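You operate a simulated robot arm through the tools that you are given. There is no shell and no other tool. Be economical: measure what you need, move in short steps, check, and stop when the job is done.

Carry out the task below with a simulated robot arm. There is one attempt and no reset: what you move stays moved.

TASK
Put the black handset on top of the brown corner card.
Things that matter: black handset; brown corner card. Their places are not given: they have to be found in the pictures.

It is judged by the outcome, as a careful person would: the job done as asked, and still so three seconds after it is handed in. It fails if anything else is knocked over, pushed out of place, dropped, spilled or broken.

THE ROBOT
A 6-joint arm with a two-finger parallel gripper, fixed in place. Base frame: the origin is at the foot of the arm, x ahead of it, y to its left, z up; the work surface is at about z = 800. Lengths are in mm, angles in degrees, forces in N, time in s.
With the tool pointing down near the work surface it reaches from about 260 to 680 mm from the base axis. Its first joint turns from -66.0 to 66.0 degrees. Payload 2.9 kg.
Tool frame: the origin (TCP) lies between the finger pads and is the grasp point; the fingertips stand 30 mm ahead of it; z points along the fingers, y is the line along which they close. The gripper opens to 110 mm. The fingers are 20 mm wide and 10 mm thick; the gripper's body (48 by 112 mm) begins 55 mm behind the TCP.
Orientation is that of the tool frame in the base frame, as [roll, pitch, yaw] about the fixed x, y, z axes, in that order (R = Rz(yaw) Ry(pitch) Rx(roll)). With the fingers straight down and closing along the base's y, the tool's x points along the base's -x, its y along +y and its z along -z.

THE INTERFACE
- The arm moves only by the tool send_rows. Its arguments are lists of equal length, an entry for each row: "jaw": the finger opening in mm, from 0 to 110; "slide": the shift along the base's x, y, z in units of 150 mm (1.0 is 150 mm), a list of three; "yaw": the turn about the base's z in units of 60 degrees (1.0 is 60 degrees). In form: {"jaw": [jaw, ...], "slide": [[x, y, z], ...], "yaw": [yaw, ...]}. A call has 1 to 12 rows; each row is the pose to reach, as a shift and turn from the pose commanded when the call began. A call with a number of a shift or a turn outside -1 to 1 is refused whole. A row lasts 0.2 s, in which the tool goes at most 50 mm and 8.6 degrees; a call with a longer step from one row to the next is refused whole, and so is a gripper value outside its range. A pose out of reach is approached as far as the arm can. The call stops where the force on the tool passes 40 N (or 10 N more than at its start, if that is more) or the arm is blocked; 0.2 s more then pass. The fingers move at their own pace (about 108 mm/s each) and stop on an object; they squeeze with about 35 N. The grip force told is the motor's: it shows also when the fingers shut on nothing. Time passes only in rows, and 0.2 s behind the last, so rows that repeat a pose let the fingers close. It gives the time, the measured TCP pose, the force on the tool (base axes), the opening and the grip force at its end, in the units of the frame above (readings bear some noise).
- Cameras (640 x 400 px; columns grow to the right, rows downward): "scene" is fixed at [86.6, 456.6, 1365.6]; the picture's right is [-0.55, -0.83, 0.00], its down [-0.62, 0.41, -0.67] and it looks along [0.56, -0.37, -0.74] (base axes); focal length 322 px, centre (320, 200). "wrist" rides on the gripper at [-36, 0, -57] in the tool frame; the picture's right is [0.00, -1.00, 0.00], its down [0.97, 0.00, -0.24] and it looks along [0.24, 0.00, 0.97] (tool axes); focal length 218 px, centre (320, 200).
- snapshot(camera): a new picture of that camera. No time passes.
- probe_pixels(camera, pixels): for up to 12 pixels [column, row] of the newest picture of that camera ("zoom" is the newest enlarged one), the place [x, y, z] in the base frame of the surface seen there, good to about 2 mm. No time passes.
- zoom(camera, box): a new picture of the part [left, top, right, bottom] of that camera's present view, enlarged. No time passes.
- job_done(): hands the job in; it is judged then, once.

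Work in short steps. Measure before you move; look again where a grasp or a placing could have gone wrong, and mend it. You have 60 turns and 20 pictures in all, the two below and enlarged ones among them. Open the gripper and draw the arm clear of the work before you hand the job in, unless the task says otherwise; then end with one line.

The tools are called after "Request:" as name(argument=value, ...) on one line, values as JSON. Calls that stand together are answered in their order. send_rows: Moves the arm, as the interface text tells. Its arguments: {"type":"object","properties":{"jaw":{"type":"array"},"slide":{"type":"array"},"yaw":{"type":"array"}},"required":["jaw","slide","yaw"]} The other tools are called the same way: snapshot (camera) takes a picture; probe_pixels (camera, pixels) gives the place of the surface under pixels of a picture; zoom (camera, box) takes an enlarged picture of a part of a camera's view; job_done () hands the job in.

At the start:

```text
time_s: 0.0
eef_pos: [360.7, 298.2, 1108.1]
ee_rot: [-179.9, 0.0, 180.0]
ft_force: [0.5, 0.1, 0.0]
gripper_width: 110.1
gripper_force: 0.1
```

scene: 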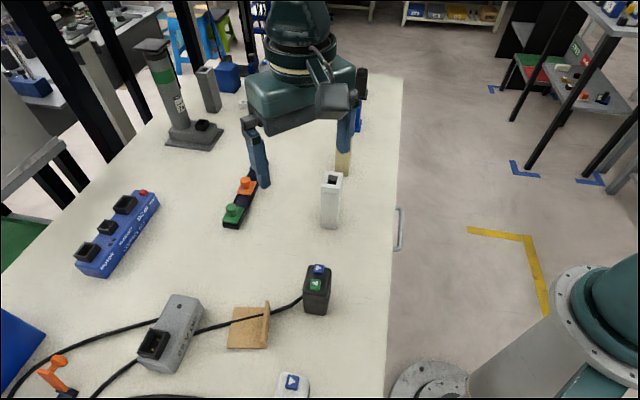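
wrist: 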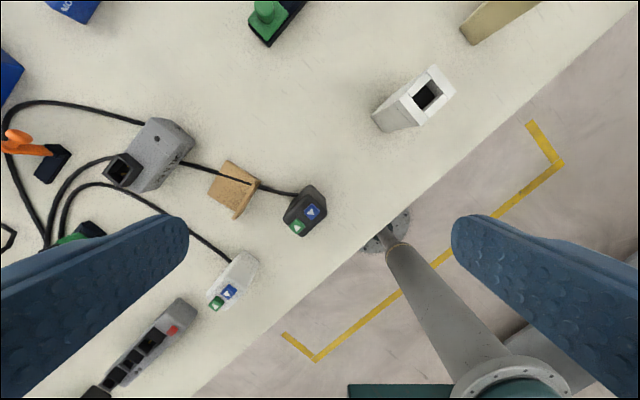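

The black handset appears at scene (317,290) with its cable crossing the brown card at (248,328). I zoom in on both.

Request:
zoom(camera="scene", box=[130, 240, 370, 390])

Request:
zoom(camera="wrist", box=[180, 130, 340, 250])

```text
2.67 times, centred on (250, 315) of scene
```

zoom: 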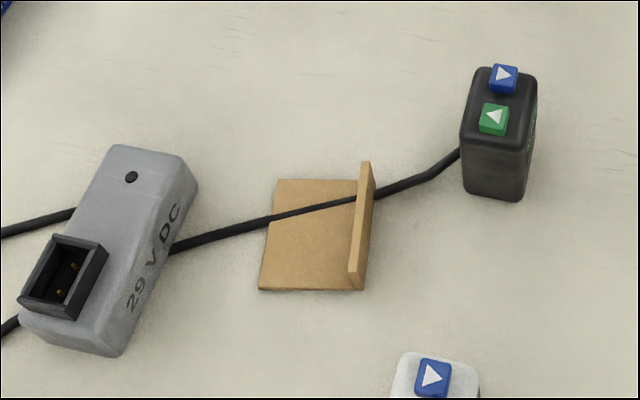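

```text
3.33 times, centred on (260, 190) of wrist
```

zoom: 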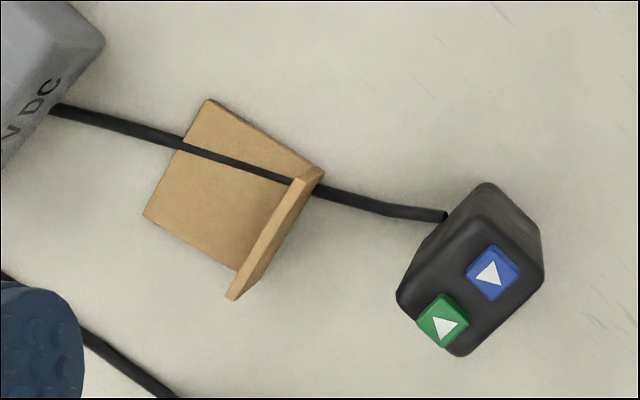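

Now measuring the handset and card.

Request:
probe_pixels(camera="scene", pixels=[[234, 309], [228.5, 347], [258, 347], [246, 332], [242.5, 319.2], [267, 302.5], [262.8, 341], [310, 268], [329, 271], [306, 289], [325, 291.5], [323, 312]])

Request:
probe_pixels(camera="zoom", pixels=[[488, 190], [538, 265], [402, 295], [460, 350], [478, 222], [455, 270], [208, 104], [148, 214], [315, 172], [233, 294], [440, 215], [370, 205]])

```text
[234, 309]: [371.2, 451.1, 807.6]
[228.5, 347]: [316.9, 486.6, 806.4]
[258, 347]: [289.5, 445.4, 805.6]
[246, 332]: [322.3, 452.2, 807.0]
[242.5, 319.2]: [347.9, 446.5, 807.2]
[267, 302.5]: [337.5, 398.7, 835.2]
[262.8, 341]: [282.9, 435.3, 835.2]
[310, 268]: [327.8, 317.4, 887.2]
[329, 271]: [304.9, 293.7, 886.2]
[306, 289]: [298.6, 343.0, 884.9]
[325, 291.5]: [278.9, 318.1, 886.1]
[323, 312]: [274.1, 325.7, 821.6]
```

```text
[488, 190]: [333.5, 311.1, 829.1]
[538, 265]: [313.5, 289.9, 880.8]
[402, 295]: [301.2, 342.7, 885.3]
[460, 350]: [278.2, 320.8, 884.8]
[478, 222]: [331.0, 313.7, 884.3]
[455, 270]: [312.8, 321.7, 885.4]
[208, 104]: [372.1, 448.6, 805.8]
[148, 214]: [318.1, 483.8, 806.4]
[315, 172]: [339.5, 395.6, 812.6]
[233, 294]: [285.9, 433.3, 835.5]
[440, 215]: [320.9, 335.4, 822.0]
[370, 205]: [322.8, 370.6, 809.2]
```

Handset: upright, about 45×31 mm, top z≈886, centre ≈(306,316), long axis at 137°. Card: L-shaped with its floor at z≈807, free floor centre ≈(328,444), and a wall about 35 mm high at the handset's side. I move above the handset and turn +47° to grip its short faces, keeping the cable side free.

Request:
send_rows(jaw=[110, 100, 90, 80, 80, 80, 80], slide=[[-0.06, 0.02, -0.16], [-0.12, 0.04, -0.32], [-0.18, 0.06, -0.48], [-0.24, 0.08, -0.64], [-0.3, 0.1, -0.8], [-0.365, 0.119, -0.96], [-0.365, 0.119, -0.96]], yaw=[0.13, 0.26, 0.39, 0.52, 0.65, 0.783, 0.783])

Request:
snapshot(camera="wrist")

Request:
snapshot(camera="scene")

```text
time_s: 1.6
eef_pos: [306.6, 314.9, 963.7]
ee_rot: [180.0, 0.0, -133.0]
ft_force: [-0.4, 0.1, -0.2]
gripper_width: 80.1
gripper_force: 0.1
```

```text
15 pictures are left
```

wrist: 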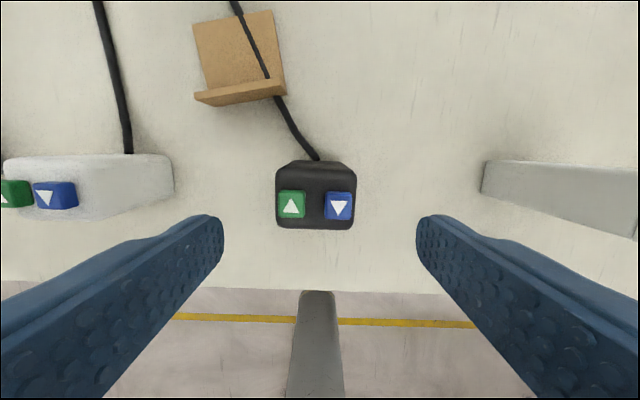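

```text
14 pictures are left
```

scene: 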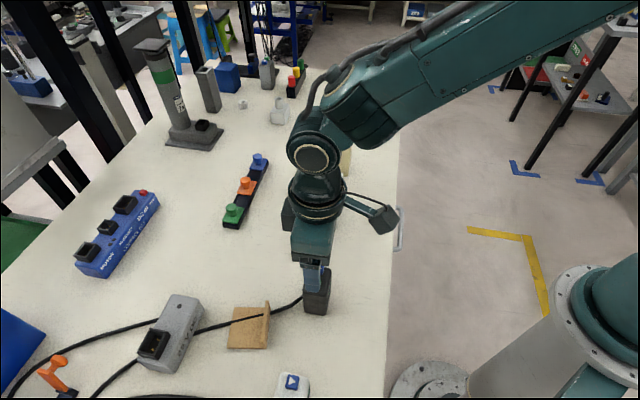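

The handset is centred and square between the fingers (276–356), and the white handset at left is well clear. I descend to TCP z≈862.

Request:
send_rows(jaw=[80, 80, 80, 80], slide=[[0, 0.005, -0.2], [0, 0.008, -0.4], [0, 0.008, -0.58], [0, 0.008, -0.678]], yaw=[0, 0, 0, 0])

Request:
send_rows(jaw=[60, 45, 38, 38, 38], slide=[[0, 0, 0], [0, 0, 0], [0, 0, 0], [0, 0, 0], [0, 0, 0]], yaw=[0, 0, 0, 0, 0])

Request:
snapshot(camera="wrist")

```text
time_s: 2.6
eef_pos: [305.9, 315.0, 861.9]
ee_rot: [179.9, 0.0, -132.9]
ft_force: [-0.3, 0.7, -0.1]
gripper_width: 80.0
gripper_force: 0.1
```

```text
time_s: 3.8
eef_pos: [306.5, 315.8, 862.0]
ee_rot: [-180.0, 0.0, -133.0]
ft_force: [-0.4, 0.1, -0.4]
gripper_width: 53.7
gripper_force: 35.1
```

```text
13 pictures are left
```

wrist: 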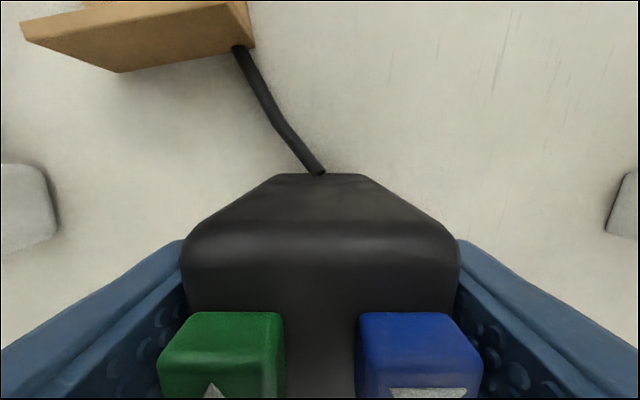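

Gripped at 53.7 mm. I lift gently about 60 mm, watching the force.

Request:
send_rows(jaw=[38, 38, 38, 38], slide=[[0, 0, 0.08], [0, 0, 0.2], [0, 0, 0.35], [0, 0, 0.45]], yaw=[0, 0, 0, 0])

Request:
zoom(camera="scene", box=[130, 220, 370, 370])

```text
time_s: 4.8
eef_pos: [304.9, 316.0, 929.7]
ee_rot: [-180.0, -0.1, -133.0]
ft_force: [0.5, 0.5, -1.1]
gripper_width: 53.2
gripper_force: 35.3
```

```text
2.67 times, centred on (250, 295) of scene
```

zoom: 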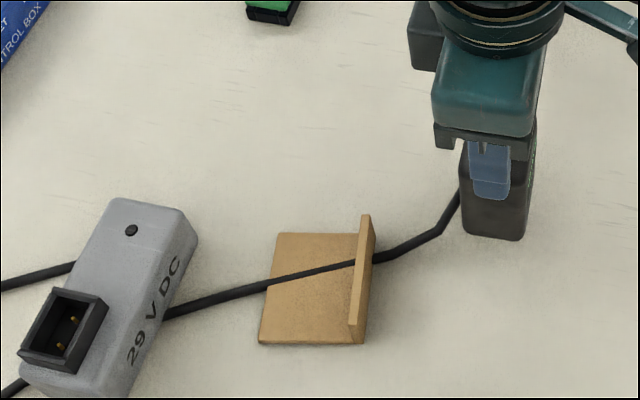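

The picture doesn't make it clear that the handset's bottom rose, so I probe it.

Request:
probe_pixels(camera="zoom", pixels=[[512, 234], [470, 228], [500, 215], [490, 190], [470, 180], [528, 180]])

Request:
snapshot(camera="wrist")

```text
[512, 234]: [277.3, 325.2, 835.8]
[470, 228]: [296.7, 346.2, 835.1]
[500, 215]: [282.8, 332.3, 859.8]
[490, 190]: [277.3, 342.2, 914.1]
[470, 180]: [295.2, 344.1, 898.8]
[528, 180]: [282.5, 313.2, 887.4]
```

```text
11 pictures are left
```

wrist: 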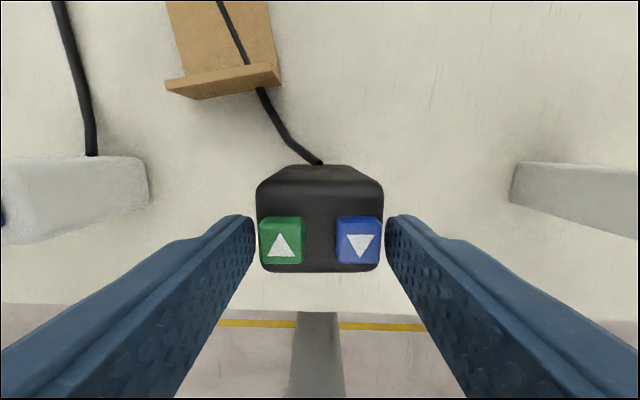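

The handset has slipped down in the grip, with its bottom near z≈832. I measure the top and check whether it is still slipping.

Request:
probe_pixels(camera="wrist", pixels=[[320, 230], [320, 200], [320, 175], [270, 200], [370, 200], [250, 219], [390, 219], [290, 145], [264, 100]])

Request:
send_rows(jaw=[20], slide=[[0, 0, 0]], yaw=[0])

Request:
snapshot(camera="wrist")

```text
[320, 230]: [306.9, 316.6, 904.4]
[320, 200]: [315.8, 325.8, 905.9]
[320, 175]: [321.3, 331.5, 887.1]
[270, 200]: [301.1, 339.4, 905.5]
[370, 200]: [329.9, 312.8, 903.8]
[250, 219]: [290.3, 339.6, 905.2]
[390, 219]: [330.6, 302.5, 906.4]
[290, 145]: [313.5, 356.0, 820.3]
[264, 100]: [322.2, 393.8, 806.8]
```

```text
time_s: 5.2
eef_pos: [304.6, 316.2, 929.3]
ee_rot: [-180.0, 0.0, -132.9]
ft_force: [0.0, -0.1, -1.3]
gripper_width: 53.0
gripper_force: 34.8
```

```text
10 pictures are left
```

wrist: 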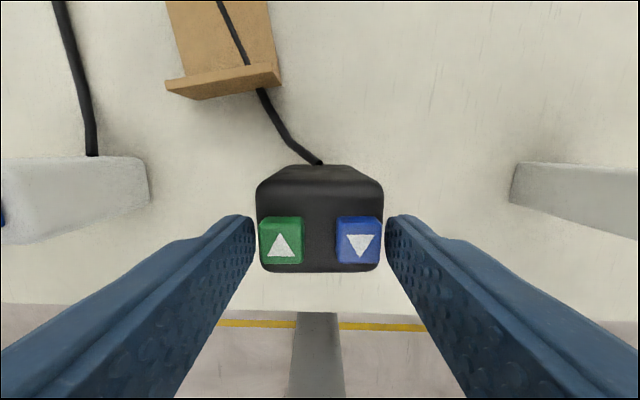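

The hold is now stable, but the handset slid about 48 mm and sits only 6 mm into the tips (top 906, bottom about 20 mm above the table). I set it down slowly, then regrip lower and lift more slowly.

Request:
send_rows(jaw=[20, 20, 20, 20, 20, 20], slide=[[0, 0, -0.03], [0, 0, -0.06], [0, 0, -0.09], [0, 0, -0.11], [0, 0, -0.13], [0, 0, -0.14]], yaw=[0, 0, 0, 0, 0, 0])

Request:
zoom(camera="scene", box=[250, 240, 370, 330])

```text
time_s: 6.6
eef_pos: [306.5, 316.8, 909.7]
ee_rot: [179.9, 0.2, -132.9]
ft_force: [-11.4, -1.3, 29.5]
gripper_width: 53.6
gripper_force: 35.5
```

```text
4.44 times, centred on (310, 285) of scene
```

zoom: 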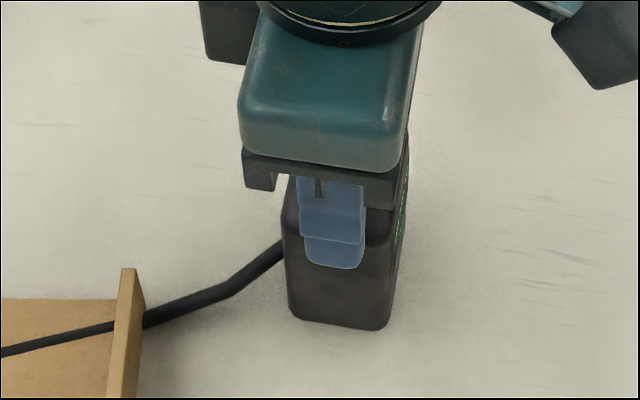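

It touched the table (29.5 N up). I open, rise slightly and look.

Request:
send_rows(jaw=[56, 70, 80, 80, 80], slide=[[0, 0, 0.01], [0, 0, 0.02], [0, 0, 0.1], [0, 0, 0.2], [0, 0, 0.2]], yaw=[0, 0, 0, 0, 0])

Request:
snapshot(camera="wrist")

```text
time_s: 7.8
eef_pos: [307.4, 315.3, 938.2]
ee_rot: [-180.0, 0.0, -133.0]
ft_force: [-0.5, 0.6, 0.1]
gripper_width: 80.2
gripper_force: 0.1
```

```text
8 pictures are left
```

wrist: 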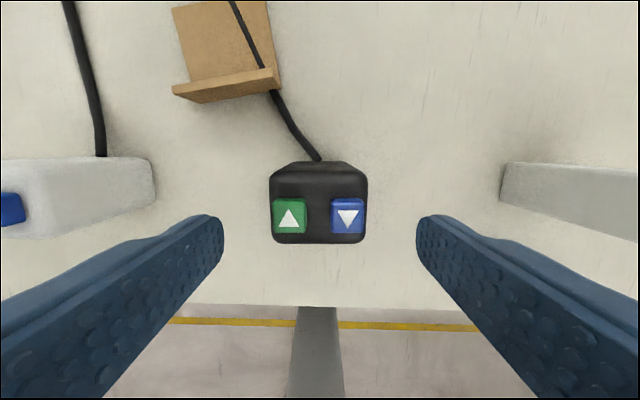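

It is standing properly where it was. I regrip lower at TCP z≈846, close fully, then lift slowly in small steps while reading force.

Request:
send_rows(jaw=[80, 80, 80, 80, 80, 50, 30, 20, 20, 20, 20], slide=[[0, 0, -0.2], [0, 0, -0.4], [0, 0, -0.55], [0, 0, -0.613], [0, 0, -0.613], [0, 0, -0.613], [0, 0, -0.613], [0, 0, -0.613], [0, 0, -0.613], [0, 0, -0.613], [0, 0, -0.613]], yaw=[0, 0, 0, 0, 0, 0, 0, 0, 0, 0, 0])

Request:
send_rows(jaw=[20, 20, 20, 20, 20], slide=[[0, 0, 0.01], [0, 0, 0.02], [0, 0, 0.03], [0, 0, 0.04], [0, 0, 0.05]], yaw=[0, 0, 0, 0, 0])

Request:
send_rows(jaw=[20, 20, 20, 20, 20], slide=[[0, 0, 0.02], [0, 0, 0.04], [0, 0, 0.06], [0, 0, 0.08], [0, 0, 0.1]], yaw=[0, 0, 0, 0, 0])

Request:
snapshot(camera="wrist")

```text
time_s: 10.2
eef_pos: [306.3, 315.9, 847.9]
ee_rot: [-180.0, 0.0, -133.0]
ft_force: [-1.0, 0.0, 0.0]
gripper_width: 54.0
gripper_force: 35.0
```

```text
time_s: 11.4
eef_pos: [307.3, 317.0, 855.5]
ee_rot: [179.9, 0.0, -133.0]
ft_force: [-0.6, 0.0, -1.6]
gripper_width: 53.9
gripper_force: 34.5
```

```text
time_s: 12.6
eef_pos: [306.0, 314.7, 868.4]
ee_rot: [180.0, 0.0, -133.1]
ft_force: [-0.1, -0.3, -1.0]
gripper_width: 53.6
gripper_force: 34.9
```

```text
7 pictures are left
```

wrist: 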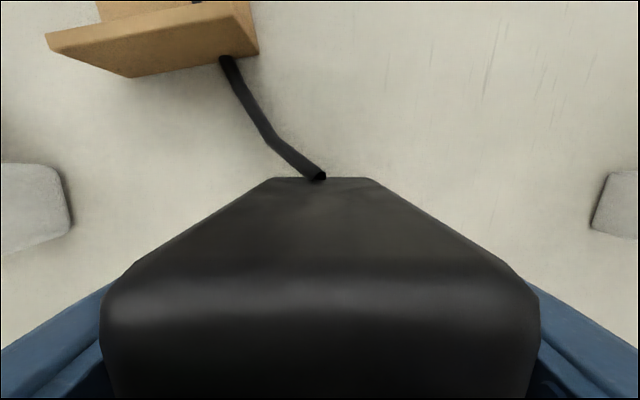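

Request:
probe_pixels(camera="wrist", pixels=[[320, 370], [320, 330], [200, 370], [440, 370], [320, 200]])

```text
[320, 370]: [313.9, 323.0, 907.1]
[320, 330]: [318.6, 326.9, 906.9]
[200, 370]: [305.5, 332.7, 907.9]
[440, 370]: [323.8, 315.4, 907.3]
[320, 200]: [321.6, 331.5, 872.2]
```

No slip this time (top 907, lift 21 mm). Since the earlier stop came at the same height, the cable may be limiting the lift, so I now rise while moving toward the card to give it slack.

Request:
send_rows(jaw=[20, 20, 20, 20, 20, 20, 20, 20], slide=[[0, 0.04, 0], [0.01, 0.08, 0.02], [0.02, 0.12, 0.04], [0.025, 0.15, 0.06], [0.03, 0.18, 0.08], [0.035, 0.2, 0.1], [0.04, 0.22, 0.12], [0.045, 0.24, 0.14]], yaw=[0, 0, 0, 0, 0, 0, 0, 0])

Request:
zoom(camera="scene", box=[170, 220, 370, 370])

Request:
probe_pixels(camera="wrist", pixels=[[320, 370]])

```text
time_s: 14.4
eef_pos: [313.9, 352.9, 889.0]
ee_rot: [180.0, 0.0, -133.1]
ft_force: [0.1, 0.2, -1.4]
gripper_width: 54.0
gripper_force: 35.2
```

```text
2.67 times, centred on (270, 295) of scene
```

zoom: 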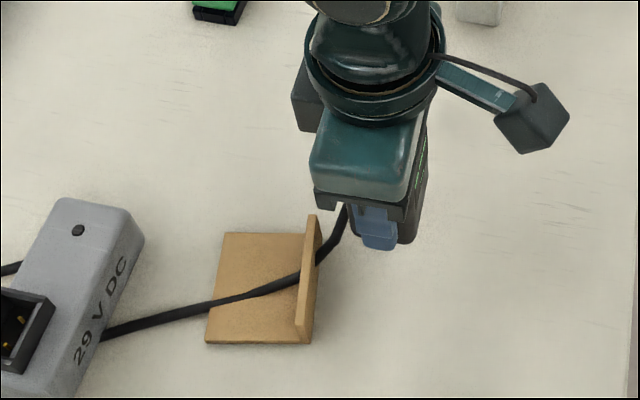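

```text
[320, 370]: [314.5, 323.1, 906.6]
```

Request:
probe_pixels(camera="zoom", pixels=[[403, 238], [412, 235], [378, 245], [352, 225], [357, 235], [312, 222], [310, 265]])

Request:
snapshot(camera="wrist")

```text
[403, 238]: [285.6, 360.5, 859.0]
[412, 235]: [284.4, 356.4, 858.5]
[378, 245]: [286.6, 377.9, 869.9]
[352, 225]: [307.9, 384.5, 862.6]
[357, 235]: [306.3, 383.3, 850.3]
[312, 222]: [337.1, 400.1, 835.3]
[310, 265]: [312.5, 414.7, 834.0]
```

```text
5 pictures are left
```

wrist: 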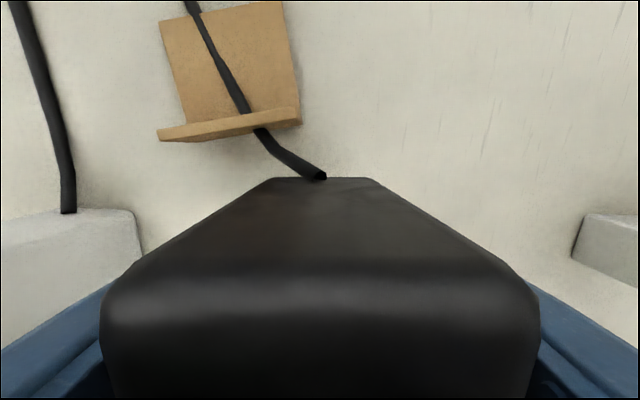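

Wrist view is unchanged, so the grip holds; the bottom is at ≈842, just above the wall top at 835. I raise 12 mm more, then carry it over the card floor centre (328.5,445.3) and turn +9.3° to align with the wall.

Request:
send_rows(jaw=[20, 20, 20, 20, 20, 20, 20, 20, 20, 20, 20, 20], slide=[[0.005, 0.02, 0.03], [0.01, 0.04, 0.06], [0.015, 0.08, 0.08], [0.025, 0.14, 0.08], [0.035, 0.2, 0.08], [0.05, 0.28, 0.08], [0.06, 0.36, 0.08], [0.075, 0.44, 0.08], [0.085, 0.51, 0.08], [0.1, 0.57, 0.08], [0.105, 0.613, 0.08], [0.105, 0.613, 0.08]], yaw=[0, 0.02, 0.04, 0.06, 0.08, 0.1, 0.12, 0.14, 0.155, 0.155, 0.155, 0.155])

Request:
zoom(camera="scene", box=[150, 220, 350, 370])

```text
time_s: 17.0
eef_pos: [329.2, 444.0, 901.2]
ee_rot: [180.0, -0.1, -123.6]
ft_force: [-0.4, -0.2, -2.9]
gripper_width: 53.4
gripper_force: 34.4
```

```text
2.67 times, centred on (250, 295) of scene
```

zoom: 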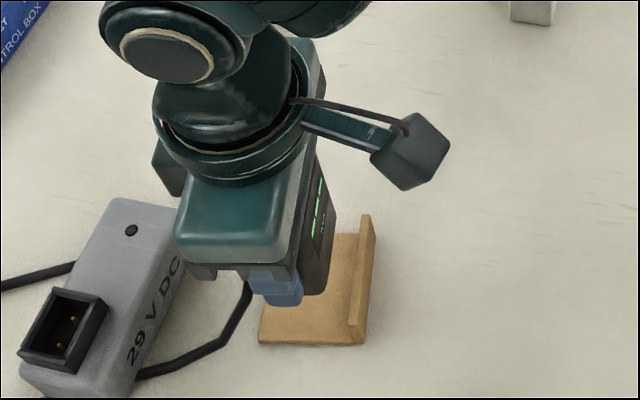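

The card is unmoved and the cable has swung off it. I check the held handset's position, the card, and the grey box height before lowering.

Request:
probe_pixels(camera="zoom", pixels=[[312, 290], [325, 285], [325, 220], [302, 285], [275, 298], [125, 210], [175, 225], [368, 222], [352, 330], [265, 335], [310, 325]])

```text
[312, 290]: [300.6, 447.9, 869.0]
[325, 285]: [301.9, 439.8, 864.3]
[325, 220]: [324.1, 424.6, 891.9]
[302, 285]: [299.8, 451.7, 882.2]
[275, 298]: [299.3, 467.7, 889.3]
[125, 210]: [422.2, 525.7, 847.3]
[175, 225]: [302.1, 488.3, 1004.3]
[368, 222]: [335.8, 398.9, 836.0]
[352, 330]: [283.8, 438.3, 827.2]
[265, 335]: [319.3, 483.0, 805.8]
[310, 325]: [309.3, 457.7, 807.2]
```

Alignment is good: back face 11 mm from the wall, front about 7 mm from the far edge. I lower slowly to contact at ≈48 mm down.

Request:
send_rows(jaw=[20, 20, 20, 20, 20, 20, 20, 20, 20], slide=[[-0.006, -0.008, -0.05], [-0.006, -0.008, -0.1], [-0.006, -0.008, -0.15], [-0.006, -0.008, -0.2], [-0.006, -0.008, -0.24], [-0.006, -0.008, -0.27], [-0.006, -0.008, -0.29], [-0.006, -0.008, -0.305], [-0.006, -0.008, -0.31]], yaw=[0, 0, 0, 0, 0, 0, 0, 0, 0])

Request:
send_rows(jaw=[20, 20, 20], slide=[[0, 0, -0.005], [0, 0, -0.01], [0, 0, -0.013]], yaw=[0, 0, 0])

Request:
zoom(camera="scene", box=[150, 220, 350, 370])

```text
time_s: 19.0
eef_pos: [327.3, 443.2, 854.0]
ee_rot: [-180.0, 0.0, -123.7]
ft_force: [0.0, -0.2, -1.3]
gripper_width: 53.6
gripper_force: 35.3
```

```text
time_s: 19.8
eef_pos: [328.2, 443.8, 854.3]
ee_rot: [-180.0, 0.0, -123.8]
ft_force: [-0.6, -0.5, -0.3]
gripper_width: 53.6
gripper_force: 35.3
```

```text
2.67 times, centred on (250, 295) of scene
```

zoom: 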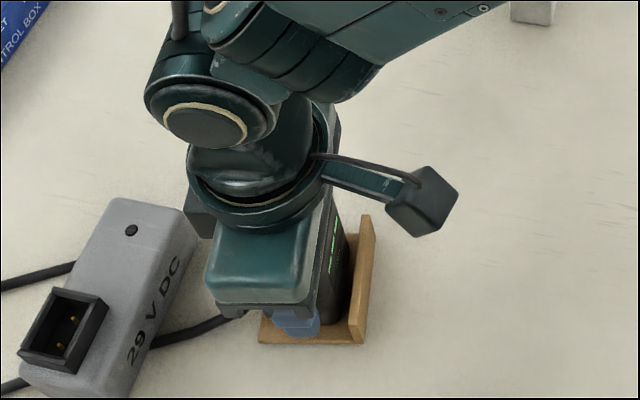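

Force has nearly gone to zero, so it is just touching. I press 1 mm more to confirm contact.

Request:
send_rows(jaw=[20, 20, 20], slide=[[0, 0, -0.004], [0, 0, -0.008], [0, 0, -0.008]], yaw=[0, 0, 0])

```text
time_s: 20.6
eef_pos: [328.6, 443.5, 852.3]
ee_rot: [179.9, 0.1, -123.7]
ft_force: [-1.1, -2.4, 12.1]
gripper_width: 53.7
gripper_force: 35.1
```

Contact is confirmed (12 N up). I ease back slightly, open slowly and rise straight up.

Request:
send_rows(jaw=[50, 60, 70, 74, 74, 74, 74, 74, 74, 74], slide=[[0, 0, 0.005], [0, 0, 0.005], [0, 0, 0.005], [0, 0, 0.005], [0, 0, 0.05], [0, 0, 0.15], [0, 0, 0.3], [0, 0, 0.5], [0, 0, 0.7], [0, 0, 0.9]], yaw=[0, 0, 0, 0, 0, 0, 0, 0, 0, 0])

Request:
send_rows(jaw=[74, 74, 74, 74, 74, 74], slide=[[0, -0.1, 0.15], [0, -0.3, 0.3], [0, -0.5, 0.4], [0, -0.7, 0.5], [0, -0.9, 0.5], [0, -0.9, 0.5]], yaw=[0, 0, 0, 0, 0, 0])

Request:
zoom(camera="scene", box=[130, 220, 370, 370])

```text
time_s: 22.8
eef_pos: [327.5, 443.2, 988.0]
ee_rot: [-179.9, 0.0, -123.7]
ft_force: [0.7, -1.1, -0.2]
gripper_width: 74.1
gripper_force: 0.1
```

```text
time_s: 24.2
eef_pos: [330.1, 307.4, 1063.0]
ee_rot: [-180.0, 0.0, -123.7]
ft_force: [0.0, 0.2, 0.0]
gripper_width: 74.1
gripper_force: 0.0
```

```text
2.67 times, centred on (250, 295) of scene
```

zoom: 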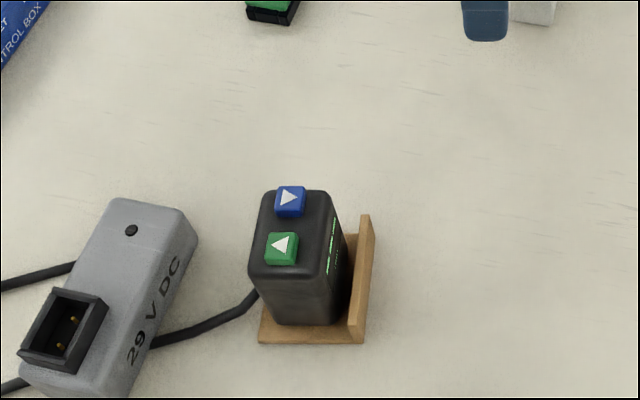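

The handset stands upright on the card's floor, the card and grey box haven't moved, and the arm is clear. Handing in.

Request:
job_done()

```text
The job is handed in.
```

The black handset is standing upright on the brown corner card; on the first lift it slipped in the grip, so I set it back down and regripped it lower, and nothing else appears to have been disturbed.
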